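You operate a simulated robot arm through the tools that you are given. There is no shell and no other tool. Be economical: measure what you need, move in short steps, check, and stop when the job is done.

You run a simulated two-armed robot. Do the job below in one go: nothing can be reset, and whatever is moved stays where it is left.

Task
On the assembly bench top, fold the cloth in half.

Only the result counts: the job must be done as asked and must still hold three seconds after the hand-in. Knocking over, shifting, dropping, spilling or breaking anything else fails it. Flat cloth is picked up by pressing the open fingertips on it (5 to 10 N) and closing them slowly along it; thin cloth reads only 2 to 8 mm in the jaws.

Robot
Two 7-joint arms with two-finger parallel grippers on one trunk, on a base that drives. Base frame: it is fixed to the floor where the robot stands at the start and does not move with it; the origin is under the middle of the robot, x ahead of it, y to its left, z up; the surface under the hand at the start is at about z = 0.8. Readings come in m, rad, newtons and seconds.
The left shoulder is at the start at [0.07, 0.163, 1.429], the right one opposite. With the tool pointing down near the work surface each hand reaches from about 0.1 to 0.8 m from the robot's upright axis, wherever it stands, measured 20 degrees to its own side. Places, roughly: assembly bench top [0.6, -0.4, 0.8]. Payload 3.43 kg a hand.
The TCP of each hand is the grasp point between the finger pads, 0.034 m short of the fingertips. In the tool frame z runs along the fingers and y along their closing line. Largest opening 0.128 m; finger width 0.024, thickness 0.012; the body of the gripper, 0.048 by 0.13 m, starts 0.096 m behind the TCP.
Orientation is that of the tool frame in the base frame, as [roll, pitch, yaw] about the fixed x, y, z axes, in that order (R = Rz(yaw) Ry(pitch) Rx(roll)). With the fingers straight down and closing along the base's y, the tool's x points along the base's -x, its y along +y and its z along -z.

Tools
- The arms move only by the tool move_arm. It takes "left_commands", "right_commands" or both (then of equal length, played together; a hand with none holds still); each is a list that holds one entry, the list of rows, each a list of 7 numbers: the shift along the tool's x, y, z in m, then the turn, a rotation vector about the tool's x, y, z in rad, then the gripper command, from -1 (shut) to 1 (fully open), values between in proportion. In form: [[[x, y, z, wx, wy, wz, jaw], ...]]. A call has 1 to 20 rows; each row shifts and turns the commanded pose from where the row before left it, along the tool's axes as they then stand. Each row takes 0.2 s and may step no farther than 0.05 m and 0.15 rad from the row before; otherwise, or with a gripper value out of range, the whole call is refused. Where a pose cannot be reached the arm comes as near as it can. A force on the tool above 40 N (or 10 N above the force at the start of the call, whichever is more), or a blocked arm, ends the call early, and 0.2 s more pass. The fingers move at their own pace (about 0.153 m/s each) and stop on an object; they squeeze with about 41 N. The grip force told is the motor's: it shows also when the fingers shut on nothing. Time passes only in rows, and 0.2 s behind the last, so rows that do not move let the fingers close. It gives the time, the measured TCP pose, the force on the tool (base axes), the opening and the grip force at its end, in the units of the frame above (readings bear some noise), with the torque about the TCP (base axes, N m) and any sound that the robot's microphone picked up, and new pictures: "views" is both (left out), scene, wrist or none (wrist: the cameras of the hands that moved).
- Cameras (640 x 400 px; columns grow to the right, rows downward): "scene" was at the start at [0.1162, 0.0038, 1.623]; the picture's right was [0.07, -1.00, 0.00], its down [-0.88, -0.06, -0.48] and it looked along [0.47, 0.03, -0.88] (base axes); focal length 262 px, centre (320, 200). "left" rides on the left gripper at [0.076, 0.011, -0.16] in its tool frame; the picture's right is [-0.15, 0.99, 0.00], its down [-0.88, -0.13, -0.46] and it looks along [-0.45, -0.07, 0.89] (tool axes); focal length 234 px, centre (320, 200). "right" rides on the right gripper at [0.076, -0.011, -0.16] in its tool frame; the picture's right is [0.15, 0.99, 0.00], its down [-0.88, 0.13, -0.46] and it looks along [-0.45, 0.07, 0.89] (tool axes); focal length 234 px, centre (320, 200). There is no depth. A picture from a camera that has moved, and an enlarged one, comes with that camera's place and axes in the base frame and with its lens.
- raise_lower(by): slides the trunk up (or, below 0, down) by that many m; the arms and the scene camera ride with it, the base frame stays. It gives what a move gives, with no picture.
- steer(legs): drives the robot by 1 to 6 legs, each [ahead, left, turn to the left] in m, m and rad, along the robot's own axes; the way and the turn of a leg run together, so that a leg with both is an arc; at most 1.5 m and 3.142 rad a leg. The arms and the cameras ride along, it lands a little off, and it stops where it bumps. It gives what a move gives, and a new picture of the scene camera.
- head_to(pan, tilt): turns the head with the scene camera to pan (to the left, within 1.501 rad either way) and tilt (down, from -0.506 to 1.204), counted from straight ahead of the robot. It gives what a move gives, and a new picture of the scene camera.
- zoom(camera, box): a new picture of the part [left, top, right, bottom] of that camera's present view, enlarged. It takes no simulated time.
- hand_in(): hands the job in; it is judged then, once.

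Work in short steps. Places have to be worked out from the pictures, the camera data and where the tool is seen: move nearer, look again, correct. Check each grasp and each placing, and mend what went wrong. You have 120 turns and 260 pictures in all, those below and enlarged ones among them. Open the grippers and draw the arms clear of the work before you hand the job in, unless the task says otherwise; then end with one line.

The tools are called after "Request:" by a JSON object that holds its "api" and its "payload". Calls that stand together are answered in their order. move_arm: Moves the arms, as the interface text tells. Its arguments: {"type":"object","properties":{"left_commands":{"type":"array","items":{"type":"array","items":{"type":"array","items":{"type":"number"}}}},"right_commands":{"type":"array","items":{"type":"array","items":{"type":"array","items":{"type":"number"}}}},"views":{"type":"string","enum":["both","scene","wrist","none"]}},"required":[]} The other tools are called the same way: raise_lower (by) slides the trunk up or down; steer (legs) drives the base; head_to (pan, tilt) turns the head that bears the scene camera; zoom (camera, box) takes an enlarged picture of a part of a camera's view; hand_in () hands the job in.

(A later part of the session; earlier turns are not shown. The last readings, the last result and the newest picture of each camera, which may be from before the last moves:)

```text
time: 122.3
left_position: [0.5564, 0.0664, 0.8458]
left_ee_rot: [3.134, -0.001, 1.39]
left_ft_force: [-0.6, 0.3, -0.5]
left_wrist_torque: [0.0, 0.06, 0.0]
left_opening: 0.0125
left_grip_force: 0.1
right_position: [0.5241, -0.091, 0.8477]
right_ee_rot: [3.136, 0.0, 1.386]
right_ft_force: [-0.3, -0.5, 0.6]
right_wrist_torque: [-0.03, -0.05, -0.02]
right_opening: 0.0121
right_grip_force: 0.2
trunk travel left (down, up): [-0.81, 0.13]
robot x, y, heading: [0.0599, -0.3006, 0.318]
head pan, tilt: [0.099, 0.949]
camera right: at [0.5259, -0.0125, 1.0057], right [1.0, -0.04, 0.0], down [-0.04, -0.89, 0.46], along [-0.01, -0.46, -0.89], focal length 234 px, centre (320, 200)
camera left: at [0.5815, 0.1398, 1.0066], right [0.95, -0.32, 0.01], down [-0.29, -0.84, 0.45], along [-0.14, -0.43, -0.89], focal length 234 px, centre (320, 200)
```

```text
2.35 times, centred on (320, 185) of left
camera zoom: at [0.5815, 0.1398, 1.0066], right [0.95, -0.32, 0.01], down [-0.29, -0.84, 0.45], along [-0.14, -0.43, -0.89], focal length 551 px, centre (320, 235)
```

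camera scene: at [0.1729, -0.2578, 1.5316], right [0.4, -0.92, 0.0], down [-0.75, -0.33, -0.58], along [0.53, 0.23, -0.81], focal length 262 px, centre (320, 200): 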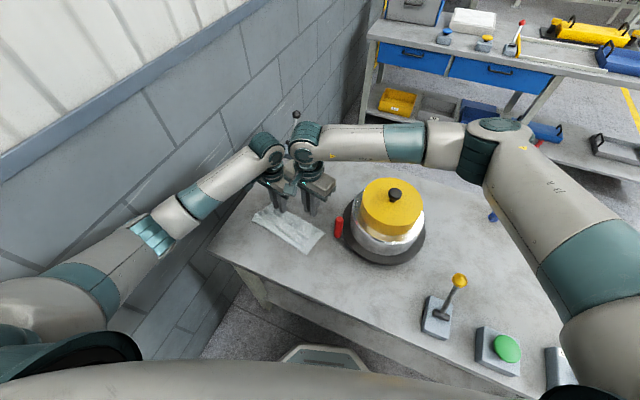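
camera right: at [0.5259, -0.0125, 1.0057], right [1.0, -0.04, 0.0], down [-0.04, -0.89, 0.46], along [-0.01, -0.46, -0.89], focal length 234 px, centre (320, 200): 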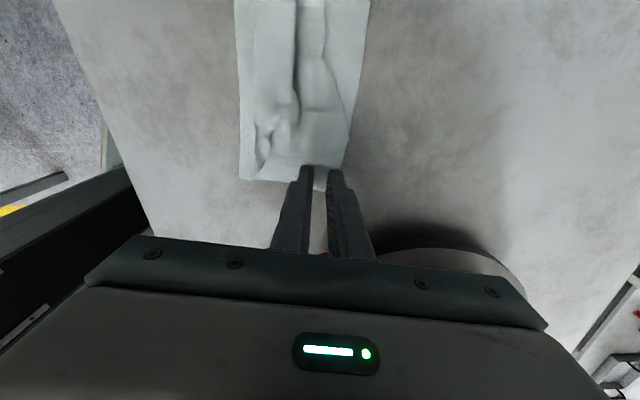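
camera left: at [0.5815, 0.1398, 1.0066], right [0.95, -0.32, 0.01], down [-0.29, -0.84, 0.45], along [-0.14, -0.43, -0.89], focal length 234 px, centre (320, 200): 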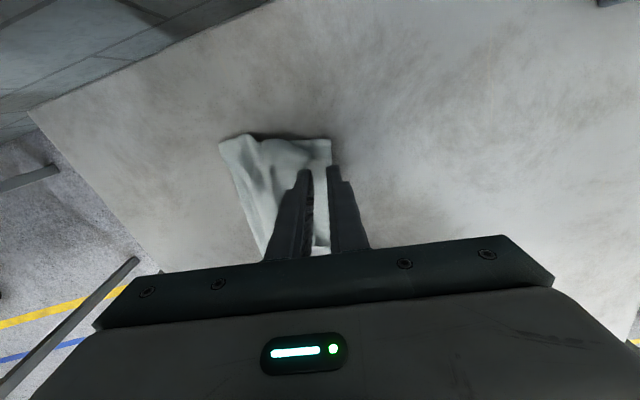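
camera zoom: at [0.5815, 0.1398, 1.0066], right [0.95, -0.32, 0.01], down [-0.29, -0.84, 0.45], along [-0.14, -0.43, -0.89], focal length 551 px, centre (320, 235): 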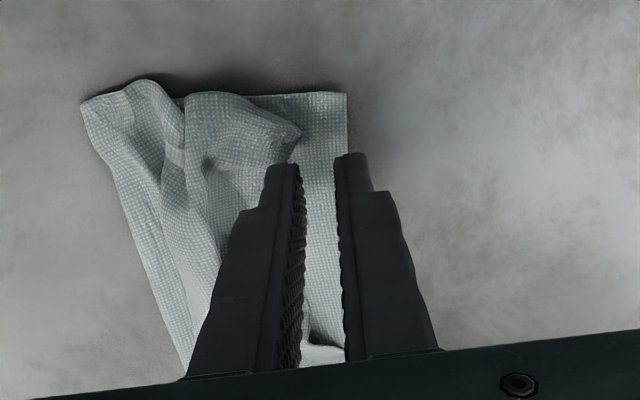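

The right hand is well placed on its strip, but the left's far finger is mostly off the cloth. I lower the left a bit, push the lobe back with its near finger, and end 8 mm further in.

Request:
{"api": "move_arm", "payload": {"left_commands": [[[0, 0, 0.005, 0, 0, 0, -0.81], [0, -0.007, 0, 0, 0, 0, -0.81], [0, -0.007, 0, 0, 0, 0, -0.81], [0, -0.006, 0, 0, 0, 0, -0.81], [0, 0, 0, 0, 0, 0, -0.81], [0, 0.006, 0, 0, 0, 0, -0.81], [0, 0.006, 0, 0, 0, 0, -0.81], [0, 0, 0, 0, 0, 0, -0.81]]], "views": "wrist"}}

Request:
{"api": "zoom", "payload": {"camera": "left", "box": [220, 100, 420, 270]}}

```text
time: 124.1
left_position: [0.5485, 0.0695, 0.8418]
left_ee_rot: [3.135, -0.001, 1.386]
left_ft_force: [-0.2, -0.3, -0.2]
left_wrist_torque: [-0.01, 0.01, 0.01]
left_opening: 0.0123
left_grip_force: 0.1
right_position: [0.5243, -0.0908, 0.8462]
right_ee_rot: [3.137, 0.001, 1.385]
right_ft_force: [0.2, -0.2, 0.3]
right_wrist_torque: [-0.02, 0.0, 0.03]
right_opening: 0.0121
right_grip_force: 0.0
trunk travel left (down, up): [-0.81, 0.13]
robot x, y, heading: [0.0559, -0.3002, 0.312]
head pan, tilt: [0.099, 0.949]
camera left: at [0.5741, 0.1415, 1.002], right [0.95, -0.32, 0.01], down [-0.29, -0.84, 0.45], along [-0.14, -0.43, -0.89], focal length 234 px, centre (320, 200)
```

left: 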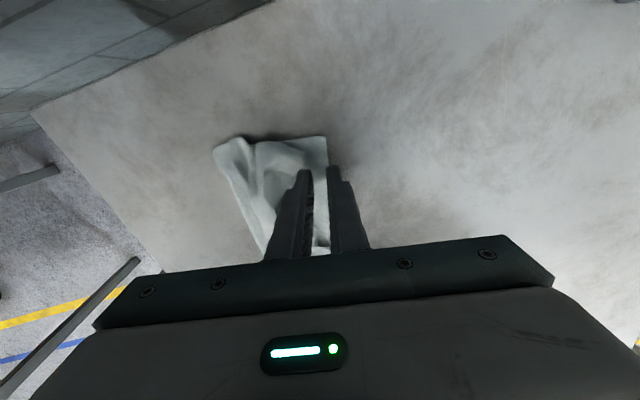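

```text
2.35 times, centred on (320, 185) of left
camera zoom: at [0.5741, 0.1415, 1.002], right [0.95, -0.32, 0.01], down [-0.29, -0.84, 0.45], along [-0.14, -0.43, -0.89], focal length 551 px, centre (320, 235)
```

zoom: 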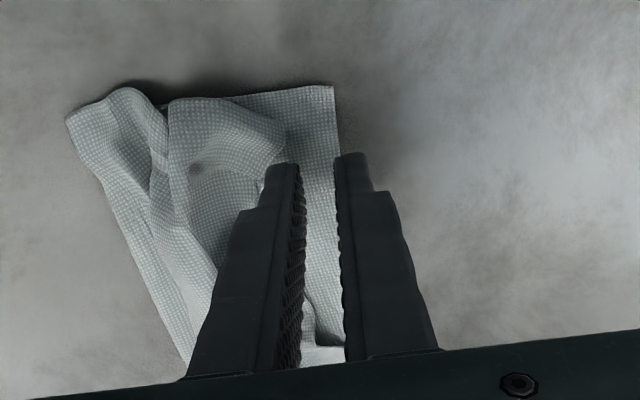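

The cloth slid along with the push, so the crosswise grip doesn't fit on the left. I'll use an oblique yaw (2.2) for the right hand, clear of handle and left hand, and the along-edge grip for the left. I raise, rotate, and look.

Request:
{"api": "move_arm", "payload": {"left_commands": [[[0, 0, -0.03, 0, 0, 0, -0.75], [0, 0.01, -0.03, 0, 0, -0.1415, -0.75], [0, 0, 0, 0, 0, -0.1415, -0.75], [0, 0, 0, 0, 0, -0.1415, -0.75], [0, 0, 0, 0, 0, -0.1415, -0.75], [0, 0, 0, 0, 0, -0.1415, -0.75], [0, 0, 0, 0, 0, -0.1415, -0.75], [0, 0, 0, 0, 0, -0.1415, -0.75], [0, 0, 0, 0, 0, -0.1415, -0.75], [0, 0, 0, 0, 0, -0.1415, -0.75], [0, 0, 0, 0, 0, -0.1415, -0.75], [0, 0, 0, 0, 0, -0.1415, -0.75], [0, 0, 0, 0, 0, 0, -0.75]]], "right_commands": [[[0, 0, -0.03, 0, 0, 0, -0.75], [0, 0, -0.03, 0, 0, -0.136, -0.75], [0, 0, 0, 0, 0, -0.136, -0.75], [0, 0, 0, 0, 0, -0.136, -0.75], [0, 0, 0, 0, 0, -0.136, -0.75], [0, 0, 0, 0, 0, -0.136, -0.75], [0, 0, 0, 0, 0, -0.136, -0.75], [0, 0, 0, 0, 0, 0, -0.75], [0, 0, 0, 0, 0, 0, -0.75], [0, 0, 0, 0, 0, 0, -0.75], [0, 0, 0, 0, 0, 0, -0.75], [0, 0, 0, 0, 0, 0, -0.75], [0, 0, 0, 0, 0, 0, -0.75]]], "views": "wrist"}}

Request:
{"api": "zoom", "payload": {"camera": "left", "box": [160, 40, 400, 220]}}

Request:
{"api": "zoom", "payload": {"camera": "right", "box": [240, 40, 480, 220]}}

```text
time: 126.9
left_position: [0.5584, 0.0671, 0.9025]
left_ee_rot: [3.139, 0.008, 2.949]
left_ft_force: [-0.3, -0.2, -0.5]
left_wrist_torque: [0.01, 0.02, 0.01]
left_opening: 0.016
left_grip_force: 0.0
right_position: [0.5227, -0.0898, 0.9063]
right_ee_rot: [3.141, 0.005, 2.2]
right_ft_force: [0.3, -0.1, -0.4]
right_wrist_torque: [0.02, 0.0, 0.05]
right_opening: 0.0161
right_grip_force: 0.1
trunk travel left (down, up): [-0.81, 0.13]
robot x, y, heading: [0.0607, -0.3014, 0.312]
head pan, tilt: [0.099, 0.949]
camera right: at [0.4687, -0.0337, 1.0653], right [0.71, 0.7, 0.0], down [0.62, -0.63, 0.46], along [0.32, -0.33, -0.89], focal length 234 px, centre (320, 200)
camera left: at [0.4868, 0.0921, 1.0611], right [0.33, 0.94, 0.0], down [0.84, -0.3, 0.46], along [0.44, -0.15, -0.89], focal length 234 px, centre (320, 200)
```

right: 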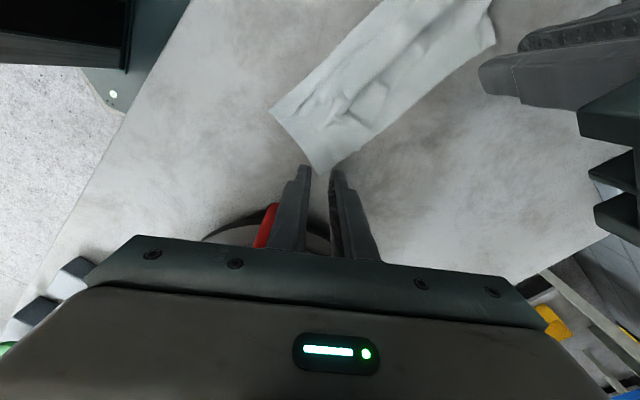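
left: 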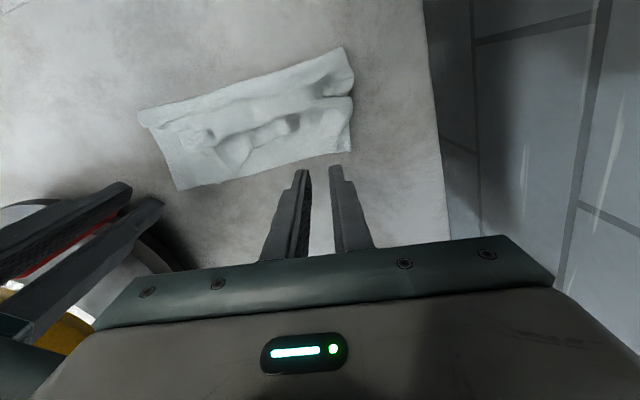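

```text
2.22 times, centred on (280, 130) of left
camera zoom: at [0.4868, 0.0921, 1.0611], right [0.33, 0.94, 0.0], down [0.84, -0.3, 0.46], along [0.44, -0.15, -0.89], focal length 520 px, centre (409, 356)
```

zoom: 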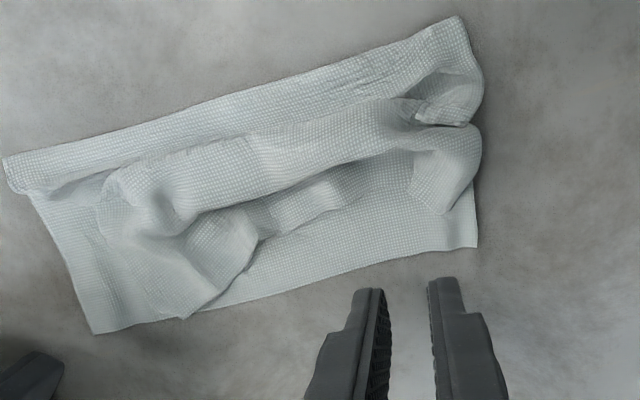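

```text
2.22 times, centred on (360, 130) of right
camera zoom: at [0.4687, -0.0337, 1.0653], right [0.71, 0.7, 0.0], down [0.62, -0.63, 0.46], along [0.32, -0.33, -0.89], focal length 520 px, centre (231, 356)
```

zoom: 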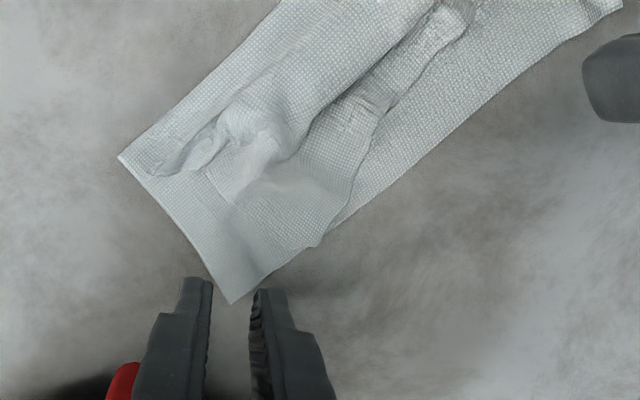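

There's now a ~4 cm exposed strip on the left, so crosswise grips work for both. I rotate both to yaw ≈1.45 and place left at (.541,.055) and right at (.525,−.090).

Request:
{"api": "move_arm", "payload": {"left_commands": [[[0, 0, 0, 0, 0, 0.1494, -0.81], [0, 0, 0, 0, 0, 0.1494, -0.81], [0, 0, 0, 0, 0, 0.1494, -0.81], [0, 0, 0, 0, 0, 0.1494, -0.81], [0, 0, 0, 0, 0, 0.1494, -0.81], [0, 0, 0, 0, 0, 0.1494, -0.81], [0, 0, 0, 0, 0, 0.1494, -0.81], [0, 0, 0, 0, 0, 0.1494, -0.81], [0, 0, 0, 0, 0, 0.1494, -0.81], [0, 0, 0, 0, 0, 0.1494, -0.81], [-0.014, -0.0156, 0, 0, 0, 0, -0.81], [0, 0, 0.028, 0, 0, 0, -0.81], [0, 0, 0.028, 0, 0, 0, -0.81], [0, 0, 0, 0, 0, 0, -0.81], [0, 0, 0, 0, 0, 0, -0.81]]], "right_commands": [[[0, 0, 0, 0, 0, 0.13, -0.81], [0, 0, 0, 0, 0, 0.13, -0.81], [0, 0, 0, 0, 0, 0.13, -0.81], [0, 0, 0, 0, 0, 0.13, -0.81], [0, 0, 0, 0, 0, 0.13, -0.81], [0, 0, 0, 0, 0, 0.13, -0.81], [0, 0, 0, 0, 0, 0, -0.81], [0, 0, 0, 0, 0, 0, -0.81], [0, 0, 0, 0, 0, 0, -0.81], [0, 0, 0, 0, 0, 0, -0.81], [0, 0.0019, 0, 0, 0, 0, -0.81], [0, 0, 0.03, 0, 0, 0, -0.81], [0, 0, 0.03, 0, 0, 0, -0.81], [0, 0, 0, 0, 0, 0, -0.81], [0, 0, 0, 0, 0, 0, -0.81]]], "views": "wrist"}}

Request:
{"api": "zoom", "payload": {"camera": "right", "box": [220, 80, 420, 230]}}

Request:
{"api": "zoom", "payload": {"camera": "left", "box": [220, 90, 420, 240]}}

```text
time: 130.1
left_position: [0.5423, 0.055, 0.8462]
left_ee_rot: [3.135, -0.001, 1.45]
left_ft_force: [0.1, -0.4, -0.4]
left_wrist_torque: [0.0, -0.01, 0.01]
left_opening: 0.012
left_grip_force: 0.0
right_position: [0.5255, -0.0898, 0.8449]
right_ee_rot: [3.137, 0.002, 1.42]
right_ft_force: [0.7, -0.2, -0.4]
right_wrist_torque: [0.03, 0.01, -0.01]
right_opening: 0.0122
right_grip_force: 0.0
trunk travel left (down, up): [-0.81, 0.13]
robot x, y, heading: [0.0596, -0.304, 0.312]
head pan, tilt: [0.099, 0.949]
camera right: at [0.5252, -0.0115, 1.0049], right [1.0, 0.0, 0.0], down [0.0, -0.89, 0.46], along [0.0, -0.46, -0.89], focal length 234 px, centre (320, 200)
camera left: at [0.5617, 0.1282, 1.006], right [0.96, -0.26, 0.01], down [-0.24, -0.86, 0.45], along [-0.11, -0.44, -0.89], focal length 234 px, centre (320, 200)
```

right: 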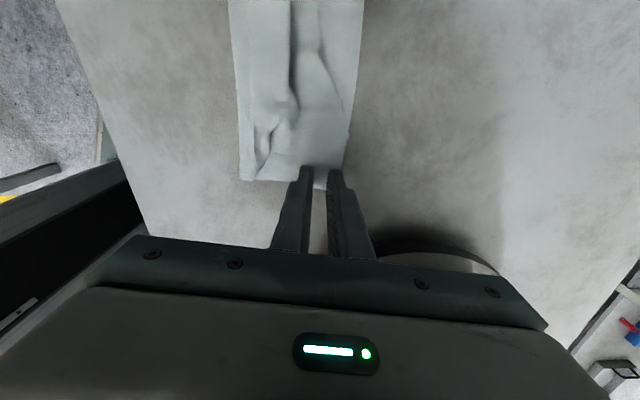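
left: 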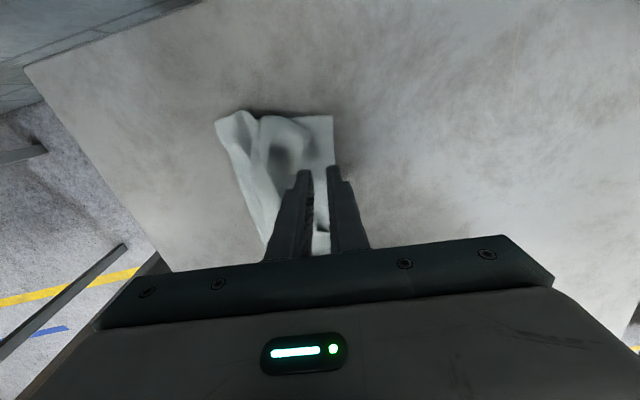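

```text
2.67 times, centred on (320, 155) of right
camera zoom: at [0.5252, -0.0115, 1.0049], right [1.0, 0.0, 0.0], down [0.0, -0.89, 0.46], along [0.0, -0.46, -0.89], focal length 624 px, centre (320, 320)
```

zoom: 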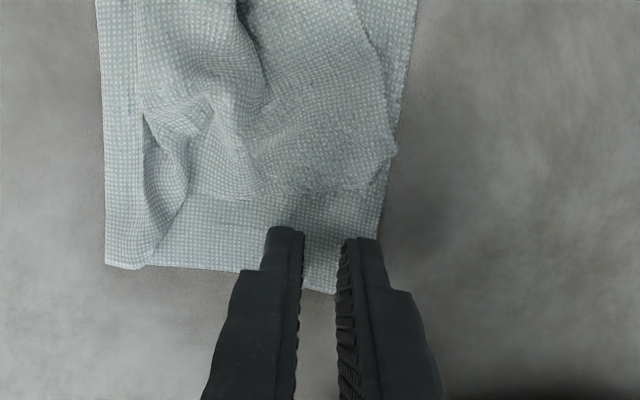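

```text
2.67 times, centred on (320, 165) of left
camera zoom: at [0.5617, 0.1282, 1.006], right [0.96, -0.26, 0.01], down [-0.24, -0.86, 0.45], along [-0.11, -0.44, -0.89], focal length 624 px, centre (320, 293)
```

zoom: 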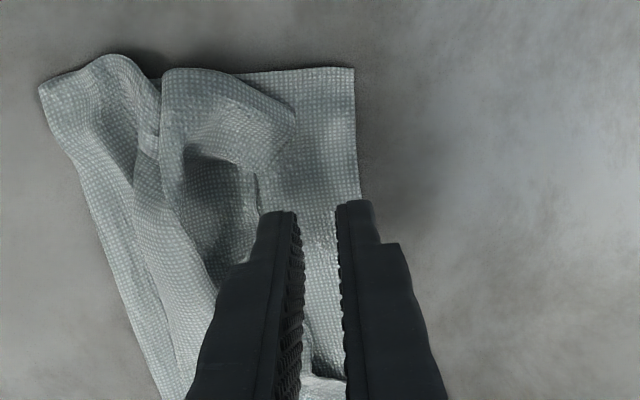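

Nearly perfect. I shift the left 4 mm inward and step down to contact.

Request:
{"api": "move_arm", "payload": {"left_commands": [[[0, -0.0045, 0.004, 0, 0, 0, -0.81], [0, 0, 0.004, 0, 0, 0, -0.81], [0, 0, 0.003, 0, 0, 0, -0.81], [0, 0, 0, 0, 0, 0, -0.81], [0, 0, 0, 0, 0, 0, -0.81]]], "right_commands": [[[0, -0.001, 0.004, 0, 0, 0, -0.81], [0, 0, 0.004, 0, 0, 0, -0.81], [0, 0, 0.002, 0, 0, 0, -0.81], [0, 0, 0, 0, 0, 0, -0.81], [0, 0, 0, 0, 0, 0, -0.81]]], "views": "none"}}

```text
time: 131.3
left_position: [0.5382, 0.055, 0.8359]
left_ee_rot: [3.133, -0.002, 1.453]
left_ft_force: [0.8, 0.6, 8.4]
left_wrist_torque: [-0.03, 0.14, -0.03]
left_opening: 0.012
left_grip_force: 0.0
right_position: [0.5239, -0.0911, 0.8362]
right_ee_rot: [3.138, 0.0, 1.422]
right_ft_force: [0.6, -0.5, -0.6]
right_wrist_torque: [0.03, 0.01, -0.03]
right_opening: 0.012
right_grip_force: 0.2
trunk travel left (down, up): [-0.81, 0.13]
robot x, y, heading: [0.0572, -0.3032, 0.315]
head pan, tilt: [0.099, 0.949]
```

Left has 8 N. I bring the right down about 2 mm more to match.

Request:
{"api": "move_arm", "payload": {"right_commands": [[[0, 0, 0.0015, 0, 0, 0, -0.81], [0, 0, 0.001, 0, 0, 0, -0.81], [0, 0, 0, 0, 0, 0, -0.81]]], "left_commands": [[[0, 0, 0.0003, 0, 0, 0, -0.81], [0, 0, 0, 0, 0, 0, -0.81], [0, 0, 0, 0, 0, 0, -0.81]]], "views": "none"}}

```text
time: 132.1
left_position: [0.5376, 0.0551, 0.8346]
left_ee_rot: [3.133, -0.003, 1.451]
left_ft_force: [1.8, 1.8, 12.8]
left_wrist_torque: [0.1, 0.14, -0.01]
left_opening: 0.0111
left_grip_force: 0.1
right_position: [0.524, -0.0907, 0.8355]
right_ee_rot: [3.136, -0.001, 1.42]
right_ft_force: [0.2, 1.5, 6.5]
right_wrist_torque: [0.0, 0.07, -0.02]
right_opening: 0.0121
right_grip_force: 0.0
trunk travel left (down, up): [-0.81, 0.13]
robot x, y, heading: [0.0542, -0.3034, 0.311]
head pan, tilt: [0.099, 0.949]
```

Forces are 13 N and 6.5 N; I close slowly with slightly more press on the right.

Request:
{"api": "move_arm", "payload": {"left_commands": [[[0, 0, 0, 0, 0, 0, -0.83], [0, 0, 0, 0, 0, 0, -0.86], [0, 0, 0, 0, 0, 0, -0.89], [0, 0, 0, 0, 0, 0, -0.92], [0, 0, 0, 0, 0, 0, -0.95], [0, 0, 0, 0, 0, 0, -0.98], [0, 0, 0, 0, 0, 0, -1], [0, 0, 0, 0, 0, 0, -1], [0, 0, 0, 0, 0, 0, -1]]], "right_commands": [[[0, 0, 0.0006, 0, 0, 0, -0.83], [0, 0, 0, 0, 0, 0, -0.86], [0, 0, 0, 0, 0, 0, -0.89], [0, 0, 0, 0, 0, 0, -0.92], [0, 0, 0, 0, 0, 0, -0.95], [0, 0, 0, 0, 0, 0, -0.98], [0, 0, 0, 0, 0, 0, -1], [0, 0, 0, 0, 0, 0, -1], [0, 0, 0, 0, 0, 0, -1]]], "views": "wrist"}}

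```text
time: 134.1
left_position: [0.5371, 0.0557, 0.8366]
left_ee_rot: [3.132, -0.004, 1.451]
left_ft_force: [0.3, -0.5, 4.8]
left_wrist_torque: [0.0, 0.04, -0.03]
left_opening: 0.0002
left_grip_force: 33.2
right_position: [0.5228, -0.0909, 0.835]
right_ee_rot: [3.133, -0.001, 1.422]
right_ft_force: [-1.6, 1.7, 25.6]
right_wrist_torque: [-0.08, 0.15, -0.04]
right_opening: 0.0
right_grip_force: 32.9
trunk travel left (down, up): [-0.81, 0.13]
robot x, y, heading: [0.0569, -0.3012, 0.311]
head pan, tilt: [0.099, 0.949]
camera right: at [0.5217, -0.013, 0.9946], right [1.0, 0.0, 0.01], down [-0.01, -0.89, 0.46], along [0.0, -0.46, -0.89], focal length 234 px, centre (320, 200)
camera left: at [0.5561, 0.1284, 0.996], right [0.96, -0.26, 0.01], down [-0.24, -0.86, 0.45], along [-0.11, -0.44, -0.89], focal length 234 px, centre (320, 200)
```

right: 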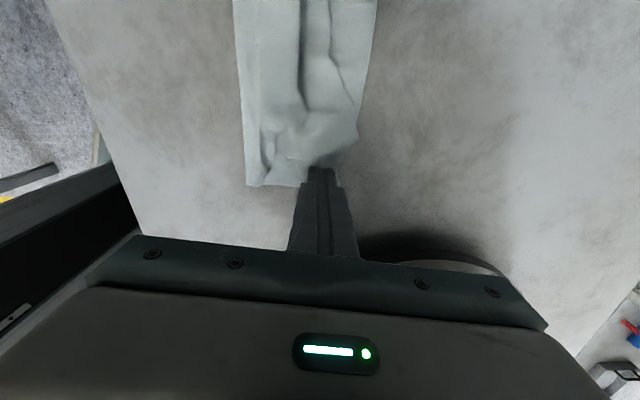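
left: 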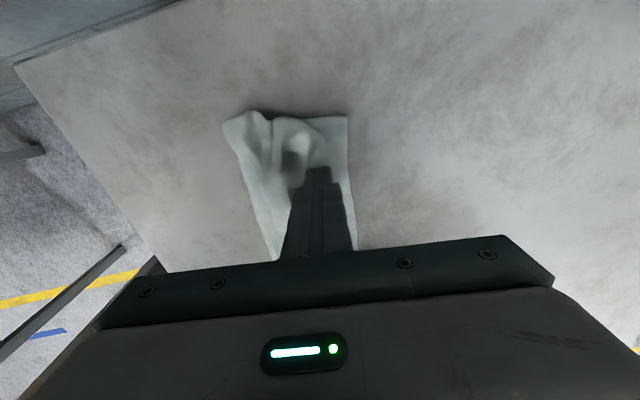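

Both slipped: the opening was too narrow to form a ridge. I lift slightly, open to 22 mm, re-centre and look.

Request:
{"api": "move_arm", "payload": {"left_commands": [[[0, 0, -0.012, 0, 0, 0, -1], [0, 0, 0, 0, 0, 0, -0.63], [0, 0, 0, 0, 0, 0, -0.63], [0, 0, 0.005, 0, 0, 0, -0.63], [0, 0, 0, 0, 0, 0, -0.63]]], "right_commands": [[[0, 0, -0.012, 0, 0, 0, -1], [0, -0.004, 0, 0, 0, 0, -0.63], [0, 0, 0, 0, 0, 0, -0.63], [0, 0, 0.005, 0, 0, 0, -0.63], [0, 0, 0, 0, 0, 0, -0.63]]], "views": "none"}}

Request:
{"api": "zoom", "payload": {"camera": "right", "box": [220, 80, 420, 230]}}

Request:
{"api": "zoom", "payload": {"camera": "left", "box": [220, 90, 420, 240]}}

```text
time: 135.3
left_position: [0.537, 0.0549, 0.8418]
left_ee_rot: [3.134, -0.002, 1.452]
left_ft_force: [0.1, -0.6, -0.1]
left_wrist_torque: [-0.01, -0.02, 0.01]
left_opening: 0.0235
left_grip_force: 0.1
right_position: [0.5207, -0.0899, 0.8403]
right_ee_rot: [3.136, 0.001, 1.421]
right_ft_force: [-0.6, 0.2, 1.2]
right_wrist_torque: [0.04, -0.03, 0.0]
right_opening: 0.0236
right_grip_force: 0.0
trunk travel left (down, up): [-0.81, 0.13]
robot x, y, heading: [0.0553, -0.3015, 0.309]
head pan, tilt: [0.099, 0.949]
```

```text
2.67 times, centred on (320, 155) of right
camera zoom: at [0.5196, -0.012, 0.9999], right [1.0, 0.0, 0.0], down [0.0, -0.89, 0.46], along [0.0, -0.46, -0.89], focal length 624 px, centre (320, 320)
```

zoom: 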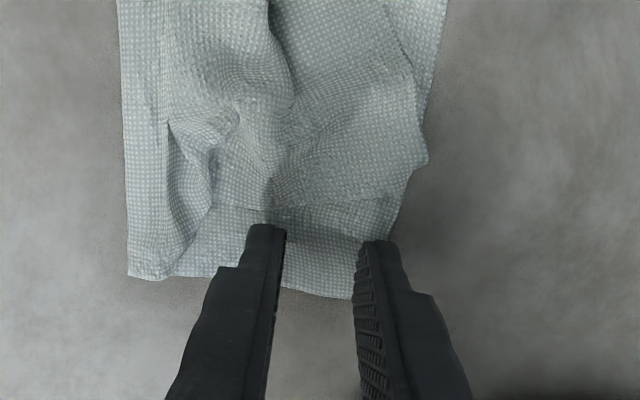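

```text
2.67 times, centred on (320, 165) of left
camera zoom: at [0.558, 0.1289, 1.0018], right [0.96, -0.26, 0.01], down [-0.24, -0.86, 0.45], along [-0.11, -0.44, -0.89], focal length 624 px, centre (320, 293)
```

zoom: 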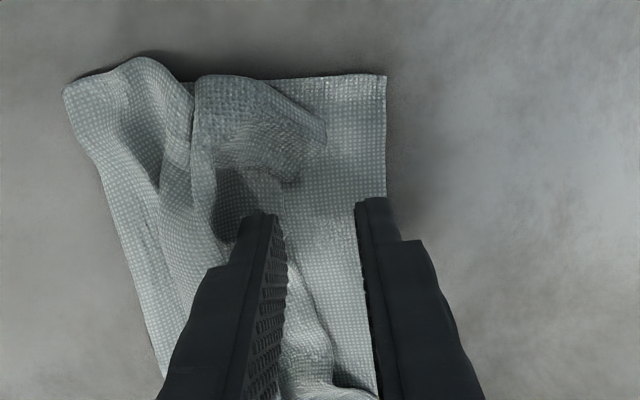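

The left near finger now sits on the lobe. A better plan: grip CD along-edge with both hands, keeping the right hand at y ≥ −.072. I lift the cloth so it hangs, lay half while moving back, then fold over moving forward, where the edge leads naturally. I raise, rotate both back, and move just beyond the edge to sweep the lobes.

Request:
{"api": "move_arm", "payload": {"left_commands": [[[0, 0, -0.03, 0, 0, 0, -0.75], [0, 0, -0.03, 0, 0, 0, -0.75], [0, 0, 0, 0, 0, -0.1431, -0.75], [0, 0, 0, 0, 0, -0.1431, -0.75], [0, 0, 0, 0, 0, -0.1431, -0.75], [0, 0, 0, 0, 0, -0.1431, -0.75], [0, 0, 0, 0, 0, -0.1431, -0.75], [0, 0, 0, 0, 0, -0.1431, -0.75], [0, 0, 0, 0, 0, -0.1431, -0.75], [0, 0, 0, 0, 0, -0.1431, -0.75], [0, 0, 0, 0, 0, -0.1431, -0.75], [0, 0, 0, 0, 0, -0.1431, -0.75], [0, 0, 0, 0, 0, -0.1431, -0.75], [-0.0227, 0.0127, 0, 0, 0, 0, -0.75], [-0.0227, 0.0127, 0, 0, 0, 0, -0.75], [0, 0, 0, 0, 0, 0, -0.75], [0, 0, 0, 0, 0, 0, -0.75]]], "right_commands": [[[0, 0, -0.03, 0, 0, 0, -0.75], [0, 0, -0.03, 0, 0, 0, -0.75], [0, 0, 0, 0, 0, -0.1459, -0.75], [0, 0, 0, 0, 0, -0.1459, -0.75], [0, 0, 0, 0, 0, -0.1459, -0.75], [0, 0, 0, 0, 0, -0.1459, -0.75], [0, 0, 0, 0, 0, -0.1459, -0.75], [0, 0, 0, 0, 0, -0.1459, -0.75], [0, 0, 0, 0, 0, -0.1459, -0.75], [0, 0, 0, 0, 0, -0.1459, -0.75], [0, 0, 0, 0, 0, -0.1459, -0.75], [0, 0, 0, 0, 0, -0.1459, -0.75], [0, 0, 0, 0, 0, -0.1459, -0.75], [-0.0216, 0.0136, 0, 0, 0, 0, -0.75], [-0.0216, 0.0136, 0, 0, 0, 0, -0.75], [0, 0, 0, 0, 0, 0, -0.75], [0, 0, 0, 0, 0, 0, -0.75]]], "views": "none"}}

Request:
{"api": "zoom", "payload": {"camera": "left", "box": [140, 40, 400, 240]}}

Request:
{"api": "zoom", "payload": {"camera": "right", "box": [240, 40, 500, 240]}}

```text
time: 138.9
left_position: [0.5863, 0.0757, 0.9033]
left_ee_rot: [3.14, 0.006, 3.028]
left_ft_force: [-0.6, 1.3, -0.6]
left_wrist_torque: [0.0, 0.01, 0.03]
left_opening: 0.0161
left_grip_force: 0.1
right_position: [0.566, -0.0675, 0.8987]
right_ee_rot: [-3.14, 0.004, 3.026]
right_ft_force: [0.2, -0.9, -0.1]
right_wrist_torque: [0.01, -0.02, 0.0]
right_opening: 0.016
right_grip_force: 0.0
trunk travel left (down, up): [-0.81, 0.13]
robot x, y, heading: [0.0577, -0.3031, 0.311]
head pan, tilt: [0.099, 0.949]
```

```text
2.00 times, centred on (270, 140) of left
camera zoom: at [0.5131, 0.0942, 1.0626], right [0.26, 0.97, 0.0], down [0.86, -0.23, 0.46], along [0.45, -0.12, -0.89], focal length 468 px, centre (420, 320)
```

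zoom: 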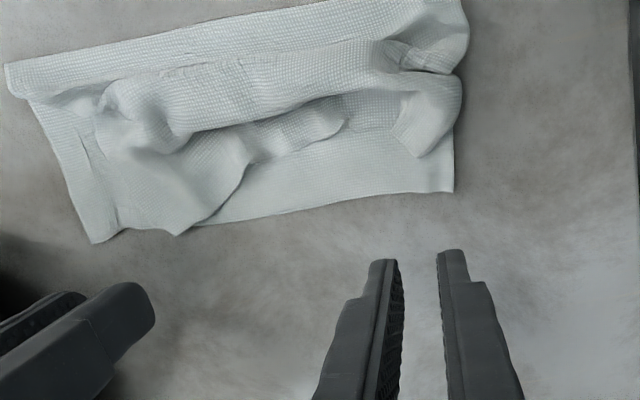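

```text
2.00 times, centred on (370, 140) of right
camera zoom: at [0.4885, -0.0686, 1.0584], right [-0.03, 1.0, 0.0], down [0.89, 0.03, 0.46], along [0.46, 0.01, -0.89], focal length 468 px, centre (220, 320)
```

zoom: 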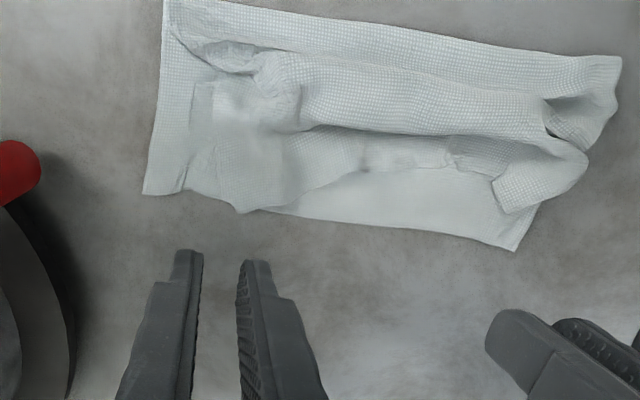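

Corners: C′=(.546,−.110), D′=(.573,.100). The left spot is clear; the right lobe covers the edge. I sweep that lobe back with the right fingertips in two strokes, staying clear of the handle.

Request:
{"api": "move_arm", "payload": {"right_commands": [[[0, 0.006, 0.028, 0, 0, 0, -0.75], [0, 0, 0.0295, 0, 0, 0, -0.75], [0.011, 0, 0, 0, 0, 0, -0.75], [0.011, 0, 0, 0, 0, 0, -0.75], [0.011, 0, 0, 0, 0, 0, -0.75], [0.009, 0, 0, 0, 0, 0, -0.75], [0, 0, -0.04, 0, 0, 0, -0.75], [-0.04, 0.025, 0, 0, 0, 0, -0.75], [0, 0, 0.04, 0, 0, 0, -0.75], [0.011, 0, 0, 0, 0, 0, -0.75], [0.011, 0, 0, 0, 0, 0, -0.75], [0.011, 0, 0, 0, 0, 0, -0.75], [0, 0, -0.05, 0, 0, 0, -0.75], [-0.03, -0.025, -0.01, 0, 0, 0, -0.75], [0, 0, 0, 0, 0, 0, -0.75]]], "views": "none"}}

Request:
{"api": "zoom", "payload": {"camera": "right", "box": [240, 40, 500, 240]}}

```text
time: 140.7
left_position: [0.5891, 0.0905, 0.9033]
left_ee_rot: [3.124, 0.011, 3.05]
left_ft_force: [-0.6, 2.3, -0.9]
left_wrist_torque: [-0.38, -0.12, -0.16]
left_opening: 0.0161
left_grip_force: 0.1
right_position: [0.5545, -0.043, 0.8809]
right_ee_rot: [-3.127, -0.003, 3.037]
right_ft_force: [1.6, -2.5, -0.6]
right_wrist_torque: [0.39, 0.15, -0.1]
right_opening: 0.016
right_grip_force: 0.0
trunk travel left (down, up): [-0.81, 0.13]
robot x, y, heading: [0.0593, -0.2971, 0.311]
head pan, tilt: [0.099, 0.949]
stopped in row 9 (left hand): the force on the tool passed its limit at 96 N (the readings are from after the stop); the commanded pose is now the measured one
```

```text
2.00 times, centred on (370, 140) of right
camera zoom: at [0.4793, -0.0411, 1.04], right [-0.04, 1.0, -0.01], down [0.89, 0.05, 0.45], along [0.45, 0.01, -0.89], focal length 468 px, centre (220, 320)
```

zoom: 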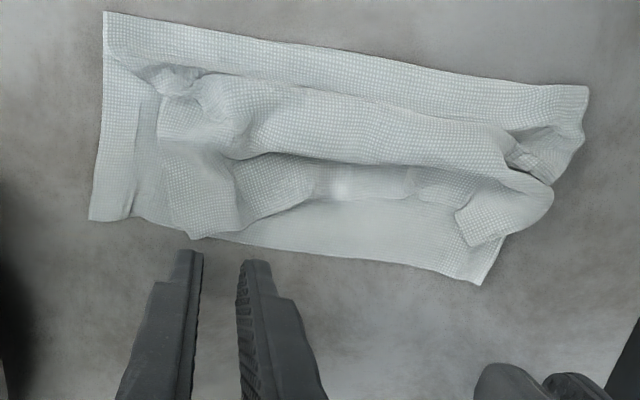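

The hands brushed each other and stopped; nothing else moved. The view now clarifies things: the top layer is just bunched sideways, with corner B at ≈(.552,−.052) instead of over C′ (.546,−.110). I can fix this by pulling the top corners outward. I move the left hand up and away, and set the right hand crosswise over corner B.

Request:
{"api": "move_arm", "payload": {"left_commands": [[[0, 0.01, -0.045, 0, 0, 0, -0.63], [0, 0.03, -0.035, 0, 0, 0, -0.63], [0, 0.02, -0.03, 0, 0, 0, -0.63], [0, 0, 0, 0, 0, 0, -0.63], [0, 0, 0, 0, 0, 0, -0.63], [0, 0, 0, 0, 0, 0, -0.63], [0, 0, 0, 0, 0, 0, -0.63], [0, 0, 0, 0, 0, 0, -0.63], [0, 0, 0, 0, 0, 0, -0.63], [0, 0, 0, 0, 0, 0, -0.63], [0, 0, 0, 0, 0, 0, -0.63], [0, 0, 0, 0, 0, 0, -0.63], [0, 0, 0, 0, 0, 0, -0.63], [0, 0, 0, 0, 0, 0, -0.63], [0, 0, 0, 0, 0, 0, -0.63], [0, 0, 0, 0, 0, 0, -0.63], [0, 0, 0, 0, 0, 0, -0.63]]], "right_commands": [[[0, 0, -0.03, 0, 0, 0, -0.63], [0, 0, 0, 0, 0, 0, -0.63], [0, 0, 0, 0, 0, 0, -0.63], [0, 0, 0, 0, 0, 0.147, -0.63], [0, 0, 0, 0, 0, 0.147, -0.63], [0, 0, 0, 0, 0, 0.147, -0.63], [0, 0, 0, 0, 0, 0.147, -0.63], [0, 0, 0, 0, 0, 0.147, -0.63], [0, 0, 0, 0, 0, 0.147, -0.63], [0, 0, 0, 0, 0, 0.147, -0.63], [0, 0, 0, 0, 0, 0.147, -0.63], [0, 0, 0, 0, 0, 0.147, -0.63], [0, 0, 0, 0, 0, 0.147, -0.63], [0, 0, 0, 0, 0, 0.147, -0.63], [0.009, -0.0235, 0.02, 0, 0, 0, -0.63], [0, 0, 0.02, 0, 0, 0, -0.63], [0, 0, 0, 0, 0, 0, -0.63]]], "views": "none"}}

Request:
{"api": "zoom", "payload": {"camera": "right", "box": [200, 40, 460, 240]}}

Request:
{"api": "zoom", "payload": {"camera": "scene", "box": [240, 180, 340, 260]}}

```text
time: 144.3
left_position: [0.5942, 0.1457, 1.017]
left_ee_rot: [3.124, 0.011, 3.051]
left_ft_force: [-0.2, 0.7, -0.5]
left_wrist_torque: [0.04, 0.01, 0.0]
left_opening: 0.0236
left_grip_force: 0.0
right_position: [0.5325, -0.03, 0.8713]
right_ee_rot: [-3.14, 0.011, 1.422]
right_ft_force: [-0.2, 0.0, -0.2]
right_wrist_torque: [-0.02, 0.0, -0.01]
right_opening: 0.0236
right_grip_force: 0.0
trunk travel left (down, up): [-0.81, 0.13]
robot x, y, heading: [0.0589, -0.3011, 0.31]
head pan, tilt: [0.099, 0.949]
```

```text
2.00 times, centred on (330, 140) of right
camera zoom: at [0.5332, 0.0501, 1.0308], right [1.0, 0.0, 0.0], down [0.0, -0.89, 0.47], along [0.0, -0.47, -0.89], focal length 468 px, centre (300, 320)
```

zoom: 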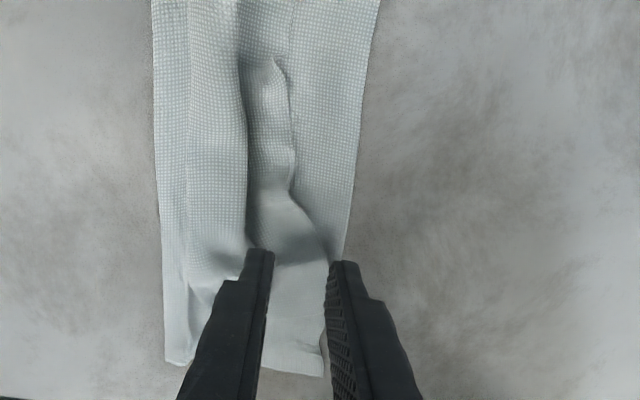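

```text
5.00 times, centred on (290, 220) of scene
camera zoom: at [0.1728, -0.2572, 1.5316], right [0.4, -0.92, 0.0], down [-0.75, -0.33, -0.58], along [0.53, 0.23, -0.81], focal length 1308 px, centre (470, 100)
```

zoom: 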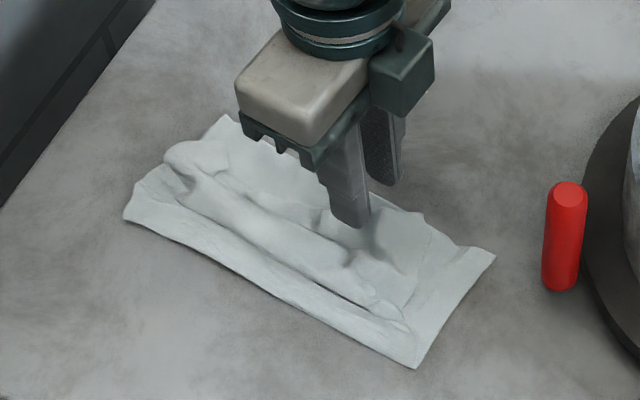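

I shift 6 mm inward and lower to contact on the top layer near B.

Request:
{"api": "move_arm", "payload": {"right_commands": [[[0, -0.006, 0.015, 0, 0, 0, -0.63], [0, 0, 0.015, 0, 0, 0, -0.63], [0, 0, 0.005, 0, 0, 0, -0.63], [0, 0, 0, 0, 0, 0, -0.63], [0, 0, 0, 0, 0, 0, -0.63]]], "views": "none"}}

Request:
{"api": "zoom", "payload": {"camera": "right", "box": [220, 80, 420, 240]}}

```text
time: 145.5
left_position: [0.5935, 0.1452, 1.0183]
left_ee_rot: [3.125, 0.012, 3.05]
left_ft_force: [0.4, 0.7, -0.2]
left_wrist_torque: [-0.03, 0.0, 0.02]
left_opening: 0.0239
left_grip_force: 0.1
right_position: [0.5252, -0.0308, 0.8359]
right_ee_rot: [-3.139, 0.009, 1.424]
right_ft_force: [0.1, 0.4, 3.2]
right_wrist_torque: [0.02, 0.06, 0.04]
right_opening: 0.0236
right_grip_force: 0.0
trunk travel left (down, up): [-0.81, 0.13]
robot x, y, heading: [0.0555, -0.3022, 0.309]
head pan, tilt: [0.099, 0.949]
```

```text
2.50 times, centred on (320, 160) of right
camera zoom: at [0.5255, 0.0498, 0.9947], right [1.0, 0.0, 0.0], down [0.0, -0.89, 0.47], along [0.0, -0.47, -0.89], focal length 585 px, centre (320, 300)
```

zoom: 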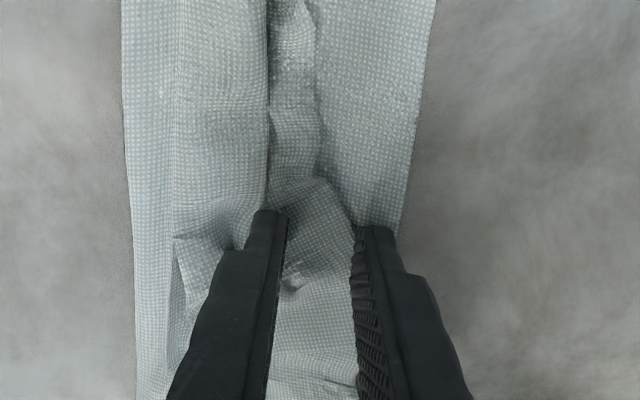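

Good straddle of the top layer near its corner. I press slightly and close.

Request:
{"api": "move_arm", "payload": {"right_commands": [[[0, 0, 0.0008, 0, 0, 0, -0.63], [0, 0, 0, 0, 0, 0, -0.68], [0, 0, 0, 0, 0, 0, -0.73], [0, 0, 0, 0, 0, 0, -0.78], [0, 0, 0, 0, 0, 0, -0.83], [0, 0, 0, 0, 0, 0, -0.88], [0, 0, 0, 0, 0, 0, -0.93], [0, 0, 0, 0, 0, 0, -0.98], [0, 0, 0, 0, 0, 0, -1], [0, 0, 0, 0, 0, 0, -1], [0, 0, 0, 0, 0, 0, -1], [0, 0, -0.015, 0, 0, 0, -1], [0, 0, -0.015, 0, 0, 0, -1], [0, 0, 0, 0, 0, 0, -1]]], "views": "wrist"}}

Request:
{"api": "zoom", "payload": {"camera": "scene", "box": [240, 180, 340, 260]}}

```text
time: 148.5
left_position: [0.5933, 0.1459, 1.0158]
left_ee_rot: [3.124, 0.011, 3.052]
left_ft_force: [0.4, 0.6, -0.4]
left_wrist_torque: [0.01, 0.01, 0.04]
left_opening: 0.024
left_grip_force: 0.0
right_position: [0.526, -0.031, 0.8638]
right_ee_rot: [-3.139, 0.012, 1.422]
right_ft_force: [-0.9, 0.3, -0.6]
right_wrist_torque: [0.0, 0.01, 0.02]
right_opening: 0.002
right_grip_force: 36.6
trunk travel left (down, up): [-0.81, 0.13]
robot x, y, heading: [0.0553, -0.2992, 0.312]
head pan, tilt: [0.099, 0.949]
camera right: at [0.5264, 0.0497, 1.0231], right [1.0, 0.0, 0.0], down [0.0, -0.88, 0.47], along [0.0, -0.47, -0.88], focal length 234 px, centre (320, 200)
```

right: 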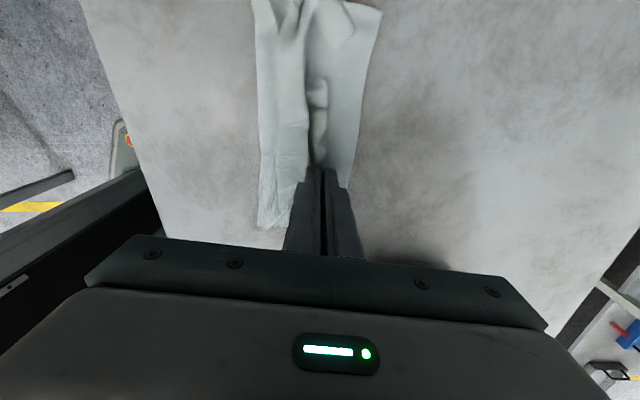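

```text
5.00 times, centred on (290, 220) of scene
camera zoom: at [0.1734, -0.2567, 1.5315], right [0.4, -0.92, 0.0], down [-0.75, -0.33, -0.58], along [0.53, 0.23, -0.81], focal length 1308 px, centre (470, 100)
```

zoom: 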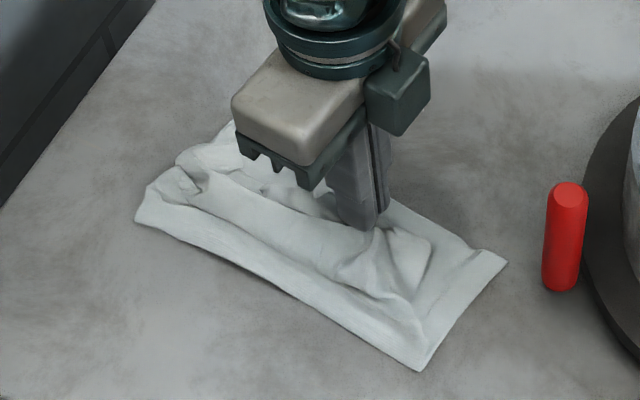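

It holds the top layer alone. I raise a bit more, pull it toward the right and outward by about 4.5 cm, and lay it down.

Request:
{"api": "move_arm", "payload": {"right_commands": [[[0, 0, -0.015, 0, 0, 0, -1], [-0.005, 0.002, -0.015, 0, 0, 0, -1], [-0.01, 0.004, 0, 0, 0, 0, -1], [-0.01, 0.004, 0, 0, 0, 0, -1], [-0.01, 0.005, 0.008, 0, 0, 0, -1], [-0.01, 0.005, 0.012, 0, 0, 0, -1], [-0.003, 0.002, 0.015, 0, 0, 0, -1], [0, 0, 0.015, 0, 0, 0, -1], [0, 0, 0.006, 0, 0, 0, -1], [0, 0, 0, 0, 0, 0, -1]]], "views": "wrist"}}

Request:
{"api": "zoom", "payload": {"camera": "scene", "box": [240, 180, 340, 260]}}

Request:
{"api": "zoom", "payload": {"camera": "right", "box": [200, 0, 440, 200]}}

```text
time: 150.7
left_position: [0.5925, 0.1458, 1.0162]
left_ee_rot: [3.125, 0.011, 3.051]
left_ft_force: [-0.6, -0.5, -0.3]
left_wrist_torque: [0.02, 0.02, -0.01]
left_opening: 0.0234
left_grip_force: 0.0
right_position: [0.5408, -0.0799, 0.838]
right_ee_rot: [-3.139, 0.012, 1.426]
right_ft_force: [-0.1, -0.7, 0.7]
right_wrist_torque: [-0.03, 0.0, 0.02]
right_opening: 0.0019
right_grip_force: 36.2
trunk travel left (down, up): [-0.81, 0.13]
robot x, y, heading: [0.0562, -0.3007, 0.314]
head pan, tilt: [0.099, 0.949]
camera right: at [0.5414, -0.0001, 0.9978], right [1.0, 0.0, 0.0], down [0.0, -0.89, 0.47], along [0.0, -0.47, -0.89], focal length 234 px, centre (320, 200)
```

right: 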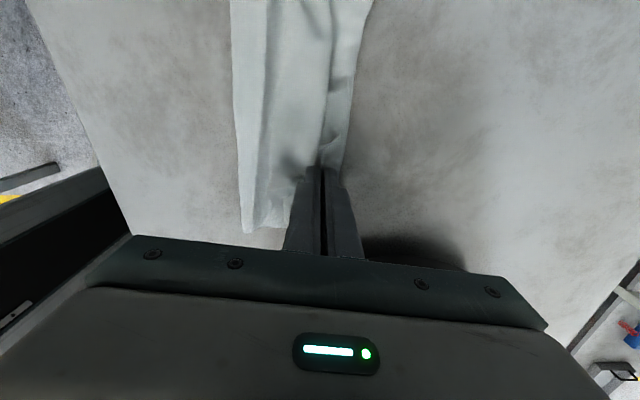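

```text
5.00 times, centred on (290, 220) of scene
camera zoom: at [0.1728, -0.257, 1.5316], right [0.4, -0.92, 0.0], down [-0.75, -0.33, -0.58], along [0.53, 0.23, -0.81], focal length 1308 px, centre (470, 100)
```

zoom: 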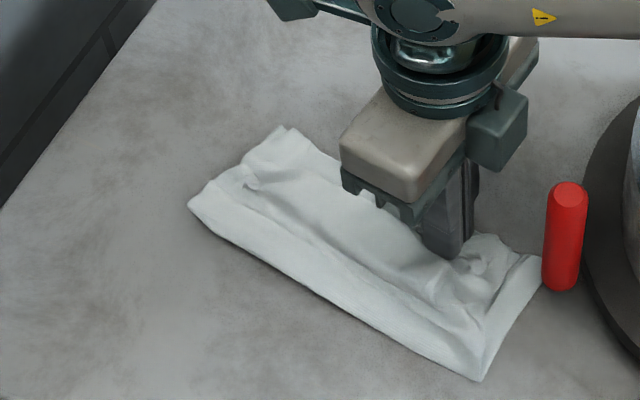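

```text
2.00 times, centred on (320, 100) of right
camera zoom: at [0.5414, -0.0001, 0.9978], right [1.0, 0.0, 0.0], down [0.0, -0.89, 0.47], along [0.0, -0.47, -0.89], focal length 468 px, centre (320, 400)
```

zoom: 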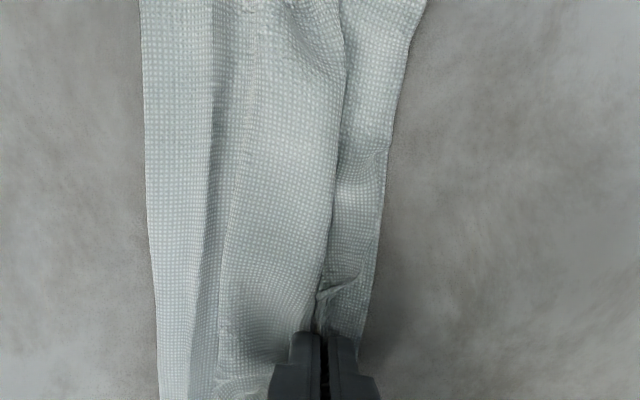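

The top layer smoothed out nicely (the cloth also slid ~3.5 cm right, still clear of the handle). With the right hand still anchoring the top corner, I bring the left hand crosswise over the left end to inspect it.

Request:
{"api": "move_arm", "payload": {"left_commands": [[[0, 0, 0, 0.017, 0, 0.147, -0.63], [0, 0, 0, 0, 0, 0.147, -0.63], [0, 0, 0, 0, 0, 0.147, -0.63], [0, 0, 0, 0, 0, 0.147, -0.63], [0, 0, 0, 0, 0, 0.147, -0.63], [0, 0, 0, 0, 0, 0.147, -0.63], [0, 0, 0, 0, 0, 0.147, -0.63], [0, 0, 0, 0, 0, 0.147, -0.63], [0, 0, 0, 0, 0, 0.147, -0.63], [0, 0, 0, 0, 0, 0.147, -0.63], [0, 0, 0, 0, 0, 0.147, -0.63], [-0.03, -0.018, 0.02, 0, 0, 0, -0.63], [-0.03, -0.018, 0.02, 0, 0, 0, -0.63], [-0.02, -0.01, 0.04, 0, 0, 0, -0.63], [0, 0, 0, 0, 0, 0, -0.63], [0, 0, 0, 0, 0, 0, -0.63]]], "views": "none"}}

Request:
{"api": "zoom", "payload": {"camera": "left", "box": [180, 80, 440, 260]}}

Request:
{"api": "zoom", "payload": {"camera": "scene", "box": [255, 190, 335, 260]}}

```text
time: 154.1
left_position: [0.5377, 0.0725, 0.9352]
left_ee_rot: [3.13, -0.002, 1.435]
left_ft_force: [0.1, -0.5, 0.2]
left_wrist_torque: [-0.01, -0.01, 0.02]
left_opening: 0.0238
left_grip_force: 0.2
right_position: [0.54, -0.0809, 0.8395]
right_ee_rot: [-3.141, 0.012, 1.423]
right_ft_force: [0.5, -0.9, 0.6]
right_wrist_torque: [0.0, 0.0, 0.02]
right_opening: 0.002
right_grip_force: 36.7
trunk travel left (down, up): [-0.81, 0.13]
robot x, y, heading: [0.0582, -0.3009, 0.316]
head pan, tilt: [0.099, 0.949]
```

```text
2.22 times, centred on (310, 170) of left
camera zoom: at [0.5584, 0.1462, 1.0955], right [0.96, -0.28, 0.01], down [-0.25, -0.85, 0.45], along [-0.12, -0.44, -0.89], focal length 520 px, centre (342, 267)
```

zoom: 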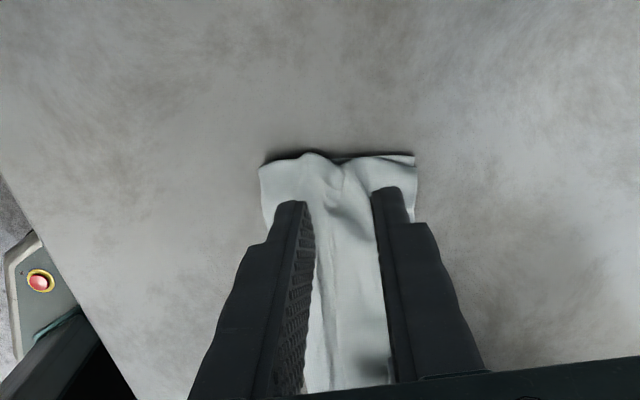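

```text
5.71 times, centred on (295, 225) of scene
camera zoom: at [0.1728, -0.257, 1.5316], right [0.4, -0.92, 0.0], down [-0.75, -0.33, -0.58], along [0.53, 0.23, -0.81], focal length 1495 px, centre (463, 57)
```

zoom: 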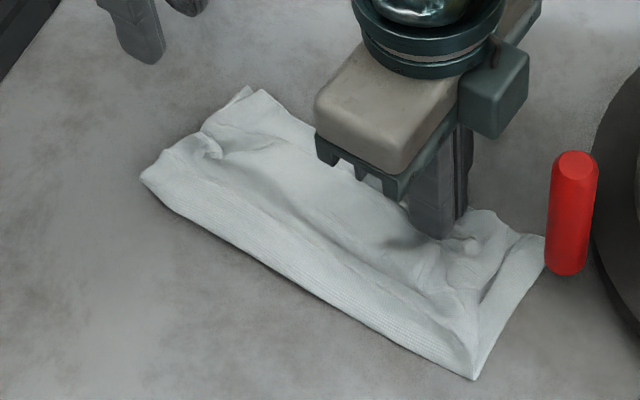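

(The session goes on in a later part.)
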